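You operate a simulated robot arm through the tools that you are given. There is no shell and no other tool. Be economical: measure what you need, move in short steps, check, and stop when the job is done.

Carry out the task below with a simulated robot arm. There is one attempt and no reset: what you move stays moved.

TASK
Take the pack marked "cards" from the island top and put it on the grey coaster.
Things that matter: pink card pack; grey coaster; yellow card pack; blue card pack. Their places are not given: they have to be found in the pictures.

It is judged by the outcome, as a careful person would: the job done as asked, and still so three seconds after it is handed in. It fails if anything else is knocked over, pushed out of place, dropped, spilled or broken.

THE ROBOT
A 7-joint arm with a two-finger parallel gripper, fixed in place. Base frame: the origin is at the foot of the arm, x ahead of it, y to its left, z up; the work surface is at about z = 0. Lengths are in mm, angles in degrees, forces in N, time in s.
With the tool pointing down near the work surface it reaches from about 240 to 620 mm from the base axis. Its first joint turns from -66.0 to 66.0 degrees. Payload 2.6 kg.
Tool frame: the origin (TCP) lies between the finger pads and is the grasp point; the fingertips stand 30 mm ahead of it; z points along the fingers, y is the line along which they close. The gripper opens to 94 mm. The fingers are 28 mm wide and 10 mm thick; the gripper's body (50 by 96 mm) begins 55 mm behind the TCP.
Orientation is that of the tool frame in the base frame, as [roll, pitch, yaw] about the fixed x, y, z axes, in that order (R = Rz(yaw) Ry(pitch) Rx(roll)). With the fingers straight down and closing along the base's y, the tool's x points along the base's -x, its y along +y and its z along -z.

THE INTERFACE
- The arm moves only by the tool jog_arm. Its argument "motion" is a list of rows, each a list of 7 numbers: the shift along the tool's x, y, z in mm, then the turn, a rotation vector about the tool's x, y, z in degrees, then the gripper command, from -1 (fully open) to 1 (shut), values between in proportion. In form: [[tx, ty, tz, wx, wy, wz, gripper], ...]. A call has 1 to 12 rows; each row is the pose to reach, as a shift and turn from the pose commanded when the call began, along the tool's axes at that moment. A row lasts 0.2 s, in which the tool goes at most 50 mm and 8.6 degrees; a call with a longer step from one row to the next is refused whole, and so is a gripper value outside its range. A pose out of reach is approached as far as the arm can. The call stops where the force on the tool passes 40 N (or 10 N more than at its start, if that is more) or the arm is blocked; 0.2 s more then pass. The fingers move at their own pace (about 72 mm/s each) and stop on an object; they squeeze with about 23 N. The grip force told is the motor's: it shows also when the fingers shut on nothing. Time passes only in rows, and 0.2 s behind the last, so rows that repeat a pose let the fingers close. It gives the time, the measured TCP pose, the force on the tool (base axes), the opening and the grip force at its end, in the units of the frame above (readings bear some noise).
- Cameras (640 x 400 px; columns grow to the right, rows downward): "scene" is fixed at [29.6, 430.3, 557.5]; the picture's right is [-0.81, -0.58, 0.00], its down [-0.37, 0.52, -0.77] and it looks along [0.45, -0.63, -0.63] (base axes); focal length 315 px, centre (320, 200). "wrist" rides on the gripper at [-37, 0, -58] in the tool frame; the picture's right is [0.00, -1.00, 0.00], its down [0.97, 0.00, -0.24] and it looks along [0.24, 0.00, 0.97] (tool axes); focal length 218 px, centre (320, 200).
- grab_frame(camera): a new picture of that camera. No time passes.
- point_at(camera, pixels): for up to 12 pixels [column, row] of the newest picture of that camera ("zoom" is the newest enlarged one), the place [x, y, z] in the base frame of the surface seen there, good to about 3 mm. No time passes.
- enlarge(camera, box): a new picture of the part [left, top, right, bottom] of that camera's present view, enlarged. No time passes.
- close_job(): hands the job in; it is judged then, once.

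Work in short steps. Measure before you move; look again where a grasp or a placing could have gone wrong, and mend it. You have 60 turns and 16 pictures in all, the two below and enlarged ones among them. Open the gripper and draw the arm clear of the work before you hand the job in, unless the task says otherwise; then end with one line.

The tools are called as a command line: name --pt "numbers of a row" for each row, then --argument value for the rest, lists and objects as JSON in quotes. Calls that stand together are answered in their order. jog_arm: Moves the arm, as the interface text tells. Its arguments: {"type":"object","properties":{"motion":{"type":"array","items":{"type":"array","items":{"type":"number"}}}},"required":["motion"]} The other tools are called the same way: grab_frame (camera) takes a picture; point_at (camera, pixels) gives the place of the surface under pixels of a picture; enlarge (camera, box) takes an enlarged picture of a part of a camera's view; close_job () hands the job in.

At the start:

```text
clock: 0.0
tcp_pos: [383.0, -108.9, 279.9]
ee_rot: [180.0, 0.1, -179.9]
ft_force: [0.4, -0.8, 0.0]
opening: 93.9
gripper_force: 0.1
```

scene: 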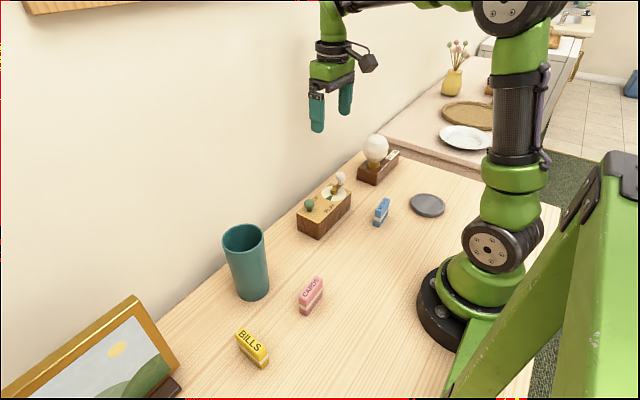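
wrist: 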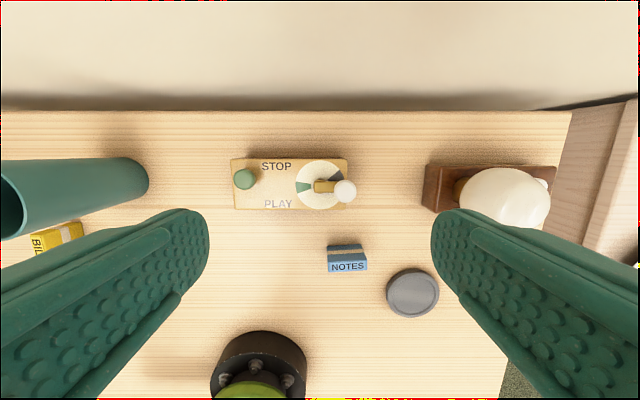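

The labels read roughly "BILLS" (yellow), "NOTES" (blue) and "CA?DS" (pink, near 311,290). I'll enlarge the scene to check the label and measure the pack and coaster.

enlarge --camera "scene" --box '[220, 250, 380, 350]'

point_at --camera "scene" --pixels '[[427, 205], [427, 195], [411, 203], [444, 207], [427, 217], [382, 207], [250, 290], [240, 235], [350, 320]]'

```text
4.00 times, centred on (300, 300) of scene
```

zoom: 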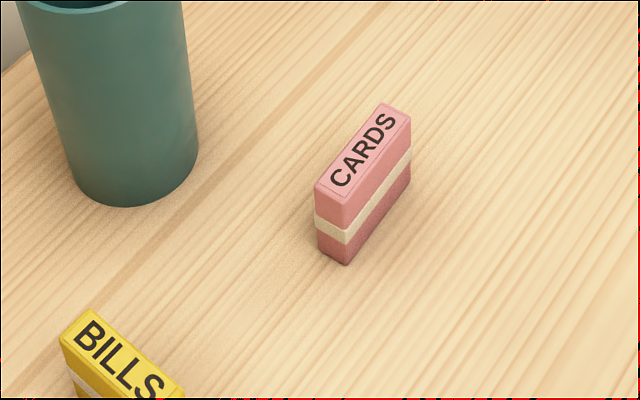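

```text
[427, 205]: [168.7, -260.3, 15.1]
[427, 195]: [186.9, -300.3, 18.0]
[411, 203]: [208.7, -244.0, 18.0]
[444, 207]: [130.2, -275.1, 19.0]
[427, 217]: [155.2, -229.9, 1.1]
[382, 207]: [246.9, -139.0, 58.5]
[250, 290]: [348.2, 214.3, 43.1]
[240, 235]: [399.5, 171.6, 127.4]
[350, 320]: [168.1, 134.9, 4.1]
```

The pink pack reads "CARDS". Next I measure its corners and the coaster's surface.

point_at --camera "zoom" --pixels '[[384, 106], [408, 122], [346, 195], [318, 185], [362, 150], [344, 262], [408, 190], [317, 245], [380, 200], [125, 200], [300, 300], [330, 222]]'

enlarge --camera "scene" --box '[340, 160, 468, 240]'

```text
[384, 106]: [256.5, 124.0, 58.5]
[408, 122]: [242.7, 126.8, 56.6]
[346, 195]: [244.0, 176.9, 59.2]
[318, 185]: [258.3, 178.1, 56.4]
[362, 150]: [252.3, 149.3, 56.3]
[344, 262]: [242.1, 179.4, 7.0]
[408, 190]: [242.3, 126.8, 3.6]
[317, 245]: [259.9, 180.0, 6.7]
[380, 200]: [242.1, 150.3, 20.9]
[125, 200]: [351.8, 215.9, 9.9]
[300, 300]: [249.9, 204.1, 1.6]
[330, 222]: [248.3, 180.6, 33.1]
```

```text
5.00 times, centred on (404, 200) of scene
```

zoom: 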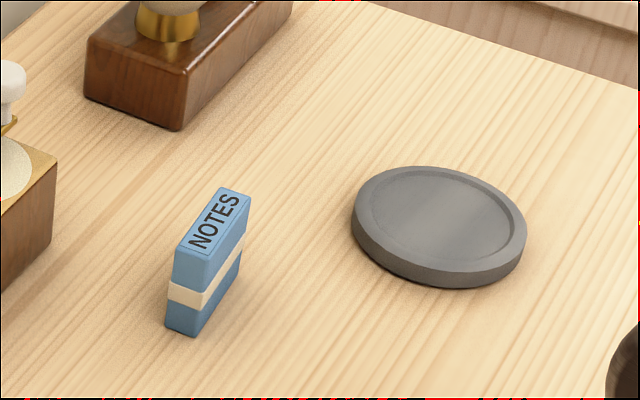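

The coaster has a raised rim. I'll measure the rim and recess.

point_at --camera "zoom" --pixels '[[353, 215], [525, 235], [430, 169], [449, 271], [365, 205], [512, 230], [440, 178], [440, 255], [440, 215], [400, 215], [480, 225], [480, 290]]'

```text
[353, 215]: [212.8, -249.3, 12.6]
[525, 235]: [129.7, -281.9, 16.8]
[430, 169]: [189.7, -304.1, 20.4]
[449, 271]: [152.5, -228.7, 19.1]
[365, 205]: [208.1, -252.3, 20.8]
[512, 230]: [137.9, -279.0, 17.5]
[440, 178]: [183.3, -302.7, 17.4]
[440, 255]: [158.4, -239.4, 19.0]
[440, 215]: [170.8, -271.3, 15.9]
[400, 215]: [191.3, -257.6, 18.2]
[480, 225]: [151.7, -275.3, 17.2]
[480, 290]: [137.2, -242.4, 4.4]
```

The pack spans x 242–259, y 124–180 and is 57 tall, so its centre is about (250.5, 152). The coaster's centre is about (171, -266), with its recess floor near z 15 and an inner radius of about 35. I'll move above the pack, turning yaw to -90 so the fingers close along x.

jog_arm --pt "12.05 23.73 9.09 0 0 -8.18 -0.1" --pt "24.1 47.46 18.18 0 0 -16.36 -0.1" --pt "36.15 71.19 27.27 0 0 -24.54 -0.1" --pt "48.2 94.92 36.36 0 0 -32.72 -0.1" --pt "60.25 118.65 45.45 0 0 -40.9 -0.1" --pt "72.3 142.38 54.54 0 0 -49.08 -0.1" --pt "84.35 166.11 63.63 0 0 -57.26 -0.1" --pt "96.4 189.84 72.72 0 0 -65.44 -0.1" --pt "108.45 213.57 81.81 0 0 -73.62 -0.1" --pt "120.5 237.3 90.9 0 0 -81.8 -0.1" --pt "132.5 261 100 0 0 -90 -0.1" --pt "132.5 261 100 0 0 -90 -0.1"

grab_frame --camera "wrist"

```text
clock: 2.6
tcp_pos: [248.6, 151.3, 181.8]
ee_rot: [180.0, 0.1, -89.8]
ft_force: [-0.1, 0.0, -1.2]
opening: 51.7
gripper_force: 0.0
```

```text
11 pictures are left
```

wrist: 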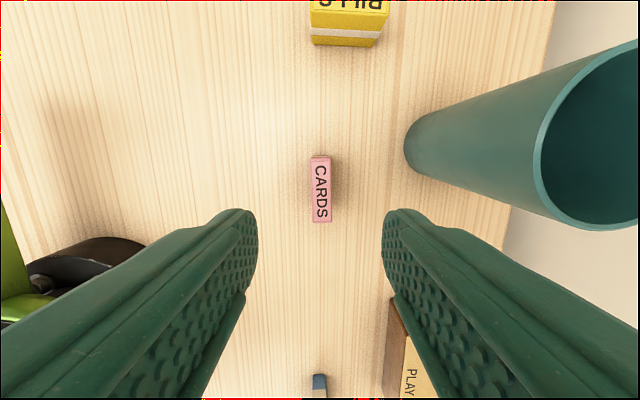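

The pack is centred between the fingers at columns 311–331. I'll confirm its position from this view.

point_at --camera "wrist" --pixels '[[313, 190], [329, 190], [321, 168], [322, 217], [321, 190], [415, 145], [538, 165]]'

```text
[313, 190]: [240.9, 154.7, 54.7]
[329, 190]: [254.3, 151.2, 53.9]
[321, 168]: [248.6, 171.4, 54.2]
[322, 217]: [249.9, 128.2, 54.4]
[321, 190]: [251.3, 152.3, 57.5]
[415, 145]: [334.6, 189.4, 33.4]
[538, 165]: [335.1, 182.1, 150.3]
```

The alignment is good and the cup (x about 334) is clear of the gripper. I'll descend to TCP z of about 41.

jog_arm --pt "0 0 30 0 0 0 -0.1" --pt "0 0 60 0 0 0 -0.1" --pt "0 0 90 0 0 0 -0.1" --pt "0 0 115 0 0 0 -0.1" --pt "0 0 130 0 0 0 -0.1" --pt "0 0 139 0 0 0 -0.1" --pt "0 0 139 0 0 0 -0.1"

jog_arm --pt "0 0 0 0 0 0 0.3" --pt "0 0 0 0 0 0 1" --pt "0 0 0 0 0 0 1" --pt "0 0 0 0 0 0 1"

```text
clock: 4.2
tcp_pos: [249.6, 151.7, 40.7]
ee_rot: [-179.9, 0.0, -90.0]
ft_force: [-0.2, 0.5, 0.3]
opening: 51.7
gripper_force: 0.1
```

```text
clock: 5.2
tcp_pos: [250.6, 151.3, 42.0]
ee_rot: [-179.9, 0.0, -90.1]
ft_force: [-0.6, 0.4, -1.1]
opening: 21.7
gripper_force: 23.3
```

The fingers stopped on the pack at 21.7 mm with 23 N. I'll lift and look.

jog_arm --pt "0 0 -10 0 0 0 1" --pt "0 0 -35 0 0 0 1" --pt "0 0 -65 0 0 0 1" --pt "0 0 -95 0 0 0 1" --pt "0 0 -125 0 0 0 1" --pt "0 0 -145 0 0 0 1" --pt "0 0 -145 0 0 0 1"

grab_frame --camera "wrist"

```text
clock: 6.8
tcp_pos: [249.9, 151.6, 187.2]
ee_rot: [-179.9, 0.0, -90.0]
ft_force: [-0.3, 0.4, -0.4]
opening: 21.7
gripper_force: 22.9
```

```text
10 pictures are left
```

wrist: 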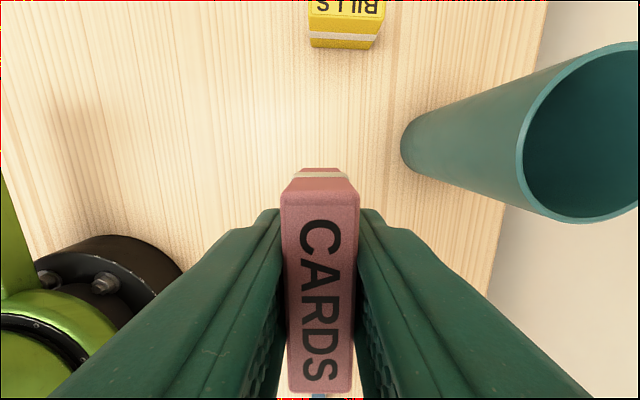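

The pack is held straight. I'll carry it in an arc at this height to above the coaster (171, -266), turning yaw back to 180.

jog_arm --pt "32 -13.25 0 0 0 7.5 1" --pt "64 -26.5 0 0 0 15 1" --pt "96 -39.75 0 0 0 22.5 1" --pt "128 -53 0 0 0 30 1" --pt "160 -66.25 0 0 0 37.5 1" --pt "192 -79.5 0 0 0 45 1" --pt "229.7 -53 0 0 0 52.5 1" --pt "267.3 -26.5 0 0 0 60 1" --pt "305 0 0 0 0 67.5 1" --pt "342.7 26.5 0 0 0 75 1" --pt "380.3 53 0 0 0 82.5 1" --pt "418 79.5 0 0 0 90 1"

grab_frame --camera "wrist"

grab_frame --camera "scene"

```text
clock: 9.4
tcp_pos: [171.1, -266.8, 185.8]
ee_rot: [180.0, 0.0, 179.9]
ft_force: [0.5, 0.3, -0.6]
opening: 0.1
gripper_force: 23.2
```

```text
9 pictures are left
```

wrist: 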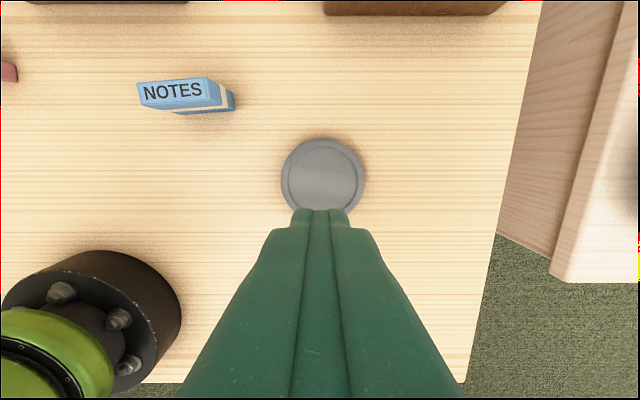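

```text
8 pictures are left
```

scene: 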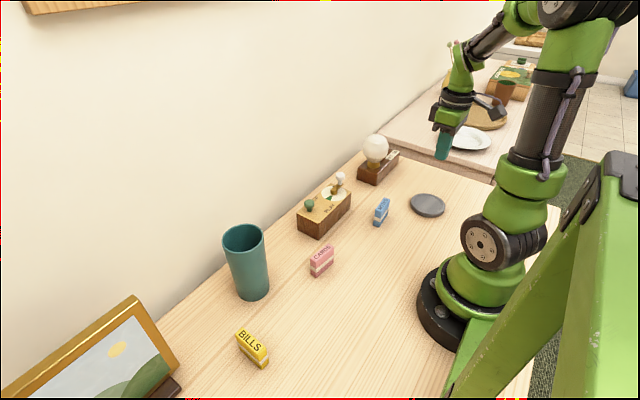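

The gripper is empty: the pack slipped out in the fast carry and now lies near (321, 262). The other objects look unmoved. I'll enlarge and measure where it landed.

enlarge --camera "scene" --box '[260, 180, 420, 280]'

```text
4.00 times, centred on (340, 230) of scene
```

zoom: 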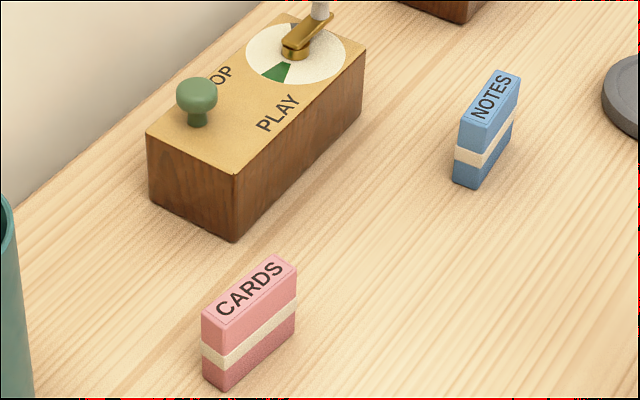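

It is still standing upright with a slight turn. I'll measure its corners.

point_at --camera "zoom" --pixels '[[274, 257], [294, 270], [226, 330], [204, 315], [249, 292], [226, 388], [293, 335], [205, 375], [258, 315], [238, 235], [225, 365], [290, 290]]'

```text
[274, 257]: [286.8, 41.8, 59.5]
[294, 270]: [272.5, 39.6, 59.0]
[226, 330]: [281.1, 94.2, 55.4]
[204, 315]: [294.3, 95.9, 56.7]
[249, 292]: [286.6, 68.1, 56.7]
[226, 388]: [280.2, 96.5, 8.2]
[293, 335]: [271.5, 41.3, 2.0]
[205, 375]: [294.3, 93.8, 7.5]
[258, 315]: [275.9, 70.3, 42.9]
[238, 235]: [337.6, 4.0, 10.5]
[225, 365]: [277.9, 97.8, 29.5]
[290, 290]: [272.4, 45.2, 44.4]
```

The pack's centre is about (284, 68), with its long axis turned about 8° from y. I'll return above it with yaw -98.4, and carry it much more slowly this time.

jog_arm --pt "-22 30 0 0 0 -7.4 -0.1" --pt "-42 60 0 0 0 -14.8 -0.1" --pt "-60 91 0 0 0 -22.2 -0.1" --pt "-76 122 0 0 0 -29.7 -0.1" --pt "-88 152 0 0 0 -37.1 -0.1" --pt "-97 183 0 0 0 -44.5 -0.1" --pt "-104 213 0 0 0 -51.9 -0.1" --pt "-109 244 0 0 0 -59.3 -0.1" --pt "-112 274 0 0 0 -66.8 -0.1" --pt "-113 305 0 0 0 -74.2 -0.1" --pt "-113 334.5 0 0 0 -81.6 -0.1" --pt "-113 334.5 0 0 0 -81.6 -0.1"

grab_frame --camera "wrist"

point_at --camera "wrist" --pixels '[[321, 170], [321, 190], [321, 215], [313, 190], [329, 190]]'

```text
clock: 12.0
tcp_pos: [283.8, 67.6, 185.4]
ee_rot: [180.0, 0.0, -98.2]
ft_force: [-0.9, -0.4, -0.4]
opening: 51.6
gripper_force: 0.1
```

```text
6 pictures are left
```

wrist: 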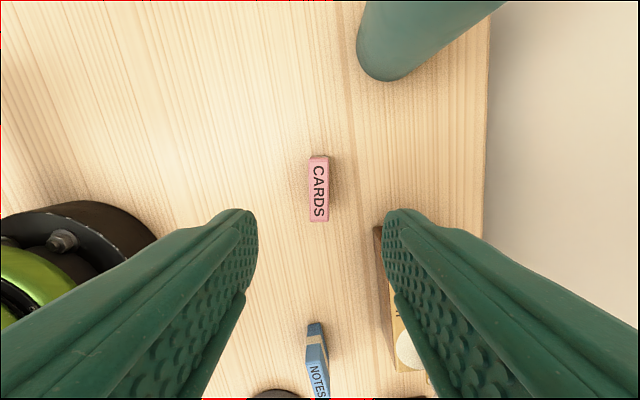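

```text
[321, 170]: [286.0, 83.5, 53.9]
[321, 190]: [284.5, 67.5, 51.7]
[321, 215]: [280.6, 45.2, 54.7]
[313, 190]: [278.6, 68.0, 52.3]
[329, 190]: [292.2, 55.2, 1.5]
```

The pack is well aligned, at columns 309–329. I'll descend to TCP z of about 37, a little lower than before, and close.

jog_arm --pt "0 0 30 0 0 0 -0.1" --pt "0 0 60 0 0 0 -0.1" --pt "0 0 90 0 0 0 -0.1" --pt "0 0 115 0 0 0 -0.1" --pt "0 0 135 0 0 0 -0.1" --pt "0 0 149 0 0 0 -0.1" --pt "0 0 149 0 0 0 -0.1"

jog_arm --pt "0 0 0 0 0 0 0.3" --pt "0 0 0 0 0 0 1" --pt "0 0 0 0 0 0 1" --pt "0 0 0 0 0 0 1" --pt "0 0 0 0 0 0 1"

jog_arm --pt "0 0 -3 0 0 0 1" --pt "0 0 -9 0 0 0 1" --pt "0 0 -16 0 0 0 1" --pt "0 0 -24 0 0 0 1" --pt "0 0 -32 0 0 0 1" --pt "0 0 -40 0 0 0 1" --pt "0 0 -48 0 0 0 1" --pt "0 0 -56 0 0 0 1" --pt "0 0 -64 0 0 0 1" --pt "0 0 -71 0 0 0 1" --pt "0 0 -77 0 0 0 1" --pt "0 0 -80 0 0 0 1"

grab_frame --camera "wrist"

```text
clock: 13.6
tcp_pos: [284.4, 68.1, 37.0]
ee_rot: [-179.9, 0.0, -98.5]
ft_force: [-0.9, 0.9, 0.2]
opening: 51.8
gripper_force: 0.0
```

```text
clock: 14.8
tcp_pos: [284.8, 66.4, 36.9]
ee_rot: [-180.0, -0.1, -98.3]
ft_force: [-0.3, 0.6, -0.7]
opening: 21.7
gripper_force: 22.8
```

```text
clock: 17.4
tcp_pos: [283.7, 68.2, 116.8]
ee_rot: [180.0, 0.0, -98.4]
ft_force: [-0.1, -0.9, 0.1]
opening: 21.6
gripper_force: 23.8
```

```text
5 pictures are left
```

wrist: 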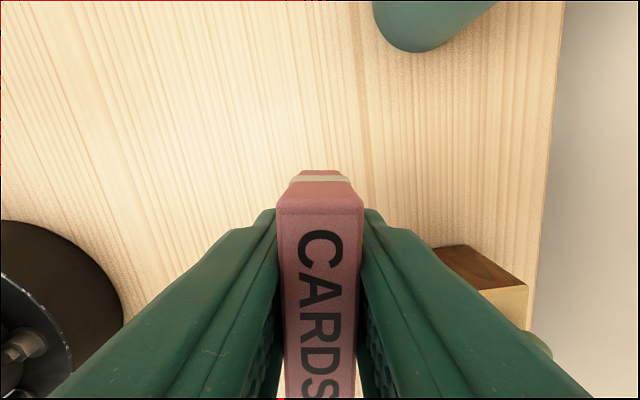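

It is held at 21.6 mm. I'll carry it gently with ramped steps to about (280, -80), turning only 27°.

jog_arm --pt "2.2 -0.3 0 0 0 0.4 1" --pt "8.8 -1.1 0 0 0 1.6 1" --pt "20.6 -2.5 0 0 0 3.8 1" --pt "35.3 -4.2 0 0 0 6.5 1" --pt "51.5 -6.2 0 0 0 9.5 1" --pt "69.1 -8.3 0 0 0 12.7 1" --pt "86.7 -10.4 0 0 0 15.9 1" --pt "104.4 -12.6 0 0 0 19.2 1" --pt "120.5 -14.5 0 0 0 22.1 1" --pt "133.8 -16.1 0 0 0 24.6 1" --pt "142.6 -17.2 0 0 0 26.2 1" --pt "147 -17.7 0 0 0 27 1"

```text
clock: 20.0
tcp_pos: [280.6, -81.1, 118.0]
ee_rot: [-179.9, 0.1, -125.5]
ft_force: [0.5, 0.4, -0.4]
opening: 21.8
gripper_force: 23.0
```

It is still held. I'll continue to about (235, -185).

jog_arm --pt "2.2 -0.5 0 0 0 0.5 1" --pt "7.8 -1.7 0 0 0 1.9 1" --pt "16.7 -3.6 0 0 0 4.1 1" --pt "27.9 -6 0 0 0 6.8 1" --pt "40.2 -8.7 0 0 0 9.7 1" --pt "52.5 -11.3 0 0 0 12.7 1" --pt "64.7 -14 0 0 0 15.7 1" --pt "77 -16.6 0 0 0 18.6 1" --pt "89.3 -19.3 0 0 0 21.6 1" --pt "100.4 -21.7 0 0 0 24.3 1" --pt "108.3 -23.4 0 0 0 26.2 1" --pt "111.6 -24.1 0 0 0 27 1"

```text
clock: 22.6
tcp_pos: [234.2, -184.4, 116.8]
ee_rot: [-179.9, 0.0, -152.5]
ft_force: [0.4, 0.0, -0.5]
opening: 21.6
gripper_force: 23.5
```

It is still held. I'll go to above the coaster centre (171, -266) without any further turn, then look.

jog_arm --pt "1.9 -0.8 0 0 0 0 1" --pt "6.6 -2.9 0 0 0 0 1" --pt "14.1 -6.3 0 0 0 0 1" --pt "23.6 -10.5 0 0 0 0 1" --pt "33.9 -15.2 0 0 0 0 1" --pt "44.3 -19.8 0 0 0 0 1" --pt "54.6 -24.4 0 0 0 0 1" --pt "65 -29 0 0 0 0 1" --pt "75.4 -33.7 0 0 0 0 1" --pt "84.8 -37.9 0 0 0 0 1" --pt "91.4 -40.8 0 0 0 0 1" --pt "94.2 -42.1 0 0 0 0 1"

enlarge --camera "scene" --box '[340, 120, 500, 220]'

grab_frame --camera "wrist"

```text
clock: 25.2
tcp_pos: [170.8, -265.6, 117.2]
ee_rot: [-179.9, 0.0, -152.4]
ft_force: [0.2, 0.7, -0.9]
opening: 21.8
gripper_force: 23.3
```

```text
4.00 times, centred on (420, 170) of scene
```

zoom: 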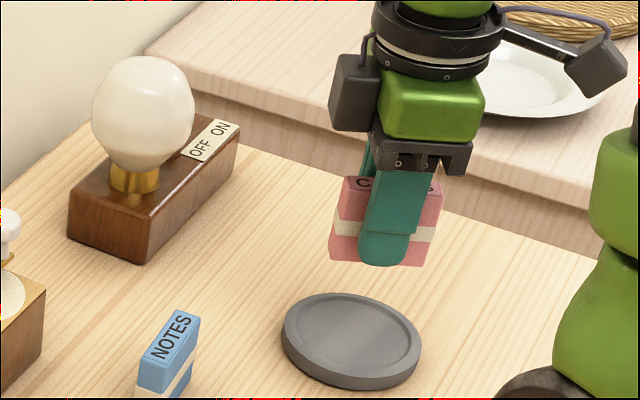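

```text
3 pictures are left
```

wrist: 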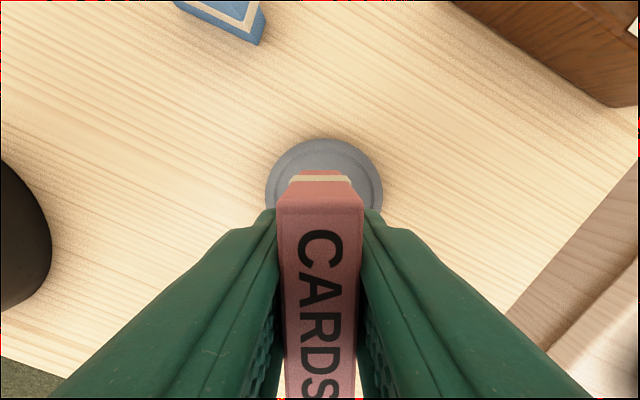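

The pack is held upright over the coaster. I'll lower it slowly to just above contact.

jog_arm --pt "0 0 2 0 0 0 1" --pt "0 0 7 0 0 0 1" --pt "0 0 13 0 0 0 1" --pt "0 0 20 0 0 0 1" --pt "0 0 27 0 0 0 1" --pt "0 0 34 0 0 0 1" --pt "0 0 41 0 0 0 1" --pt "0 0 48 0 0 0 1" --pt "0 0 53 0 0 0 1" --pt "0 0 56 0 0 0 1" --pt "0 0 57 0 0 0 1"

jog_arm --pt "0 0 1 0 0 0 1" --pt "0 0 2 0 0 0 1" --pt "0 0 3 0 0 0 1" --pt "0 0 4 0 0 0 1" --pt "0 0 5 0 0 0 1"

enlarge --camera "scene" --box '[380, 150, 476, 210]'

```text
clock: 27.6
tcp_pos: [171.4, -266.6, 59.4]
ee_rot: [-179.9, 0.0, -152.4]
ft_force: [-0.2, 0.1, -0.3]
opening: 21.8
gripper_force: 22.6
```

```text
clock: 28.8
tcp_pos: [170.9, -265.6, 55.7]
ee_rot: [180.0, 0.0, -152.4]
ft_force: [-0.4, -0.2, -0.6]
opening: 21.7
gripper_force: 22.8
```

```text
6.67 times, centred on (428, 180) of scene
```

zoom: 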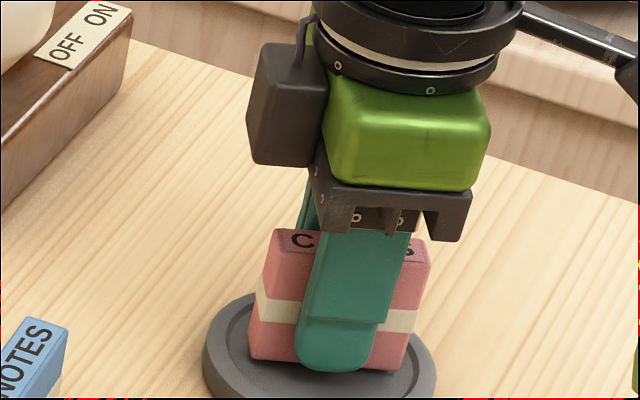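

The pack is well centred over the recess and nearly down, with no contact force yet. I'll lower it in 1 mm steps until it touches.

jog_arm --pt "0 0 1 0 0 0 1" --pt "0 0 2 0 0 0 1" --pt "0 0 2 0 0 0 1"

jog_arm --pt "0 0 0.7 0 0 0 1" --pt "0 0 1.5 0 0 0 1" --pt "0 0 1.5 0 0 0 1"

```text
clock: 29.6
tcp_pos: [169.8, -266.7, 53.0]
ee_rot: [-180.0, 0.0, -152.5]
ft_force: [-0.9, 1.7, 3.9]
opening: 21.9
gripper_force: 23.4
```

```text
clock: 30.4
tcp_pos: [171.6, -267.0, 52.9]
ee_rot: [-179.9, 0.0, -152.3]
ft_force: [-0.8, 1.2, 18.6]
opening: 22.0
gripper_force: 22.7
```

The pack has made contact at z about 53. I'll ease the pressure, open partway and draw straight up.

jog_arm --pt "0 0 -1.2 0 0 0 1" --pt "0 0 -1.2 0 0 0 0.4" --pt "0 0 -1.2 0 0 0 0.2" --pt "0 0 -1.2 0 0 0 0" --pt "0 0 -1.2 0 0 0 -0.1" --pt "0 0 -1.2 0 0 0 -0.1" --pt "0 0 -10 0 0 0 -0.1" --pt "0 0 -25 0 0 0 -0.1" --pt "0 0 -45 0 0 0 -0.1" --pt "0 0 -75 0 0 0 -0.1" --pt "0 0 -110 0 0 0 -0.1" --pt "0 0 -145 0 0 0 -0.1"

grab_frame --camera "scene"

```text
clock: 33.0
tcp_pos: [169.1, -265.7, 196.7]
ee_rot: [179.9, 0.0, -152.3]
ft_force: [1.0, 0.5, -0.1]
opening: 51.7
gripper_force: 0.1
```

```text
1 pictures are left
```

scene: 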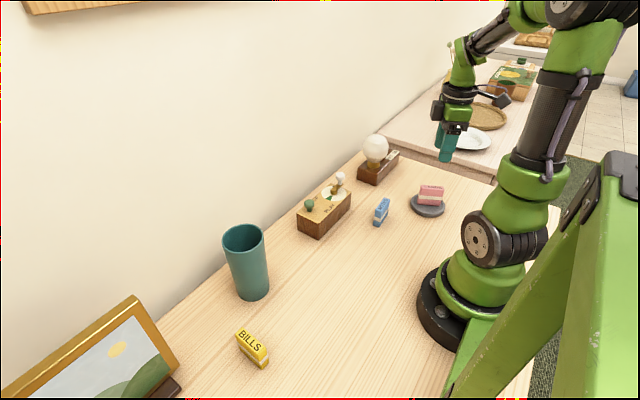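

The pack stands upright on the coaster (430, 195) and the other objects are where they were. I'll raise the arm further clear and take one last close look.

jog_arm --pt "0 0 -25 0 0 0 -0.1" --pt "0 0 -55 0 0 0 -0.1" --pt "-30 0 -80 0 0 0 -1" --pt "-60 0 -80 0 0 0 -1" --pt "-90 0 -80 0 0 0 -1" --pt "-90 0 -80 0 0 0 -1"

enlarge --camera "scene" --box '[340, 150, 468, 230]'

```text
clock: 34.4
tcp_pos: [249.9, -224.7, 277.9]
ee_rot: [180.0, 0.0, -152.4]
ft_force: [-0.2, 0.8, -0.2]
opening: 94.0
gripper_force: 0.0
```

```text
5.00 times, centred on (404, 190) of scene
```

zoom: 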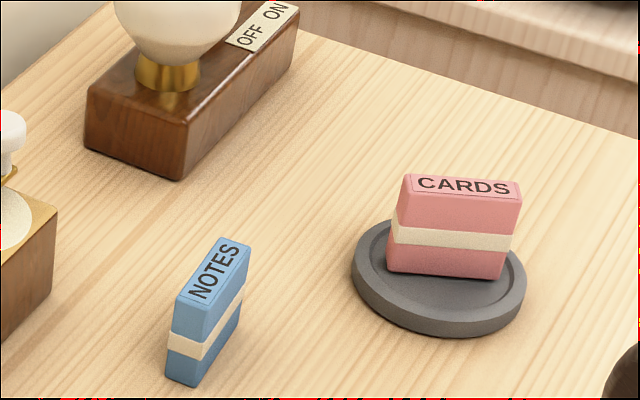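

The pack rests flat in the coaster's recess, the gripper is open and the arm is clear, so I'm handing the job in.

close_job

```text
The job is handed in.
```

The pink "cards" pack is standing upright on the grey coaster and nothing else was moved, though I dropped the pack once on the first carry; it landed upright on the island top and I picked it up again.
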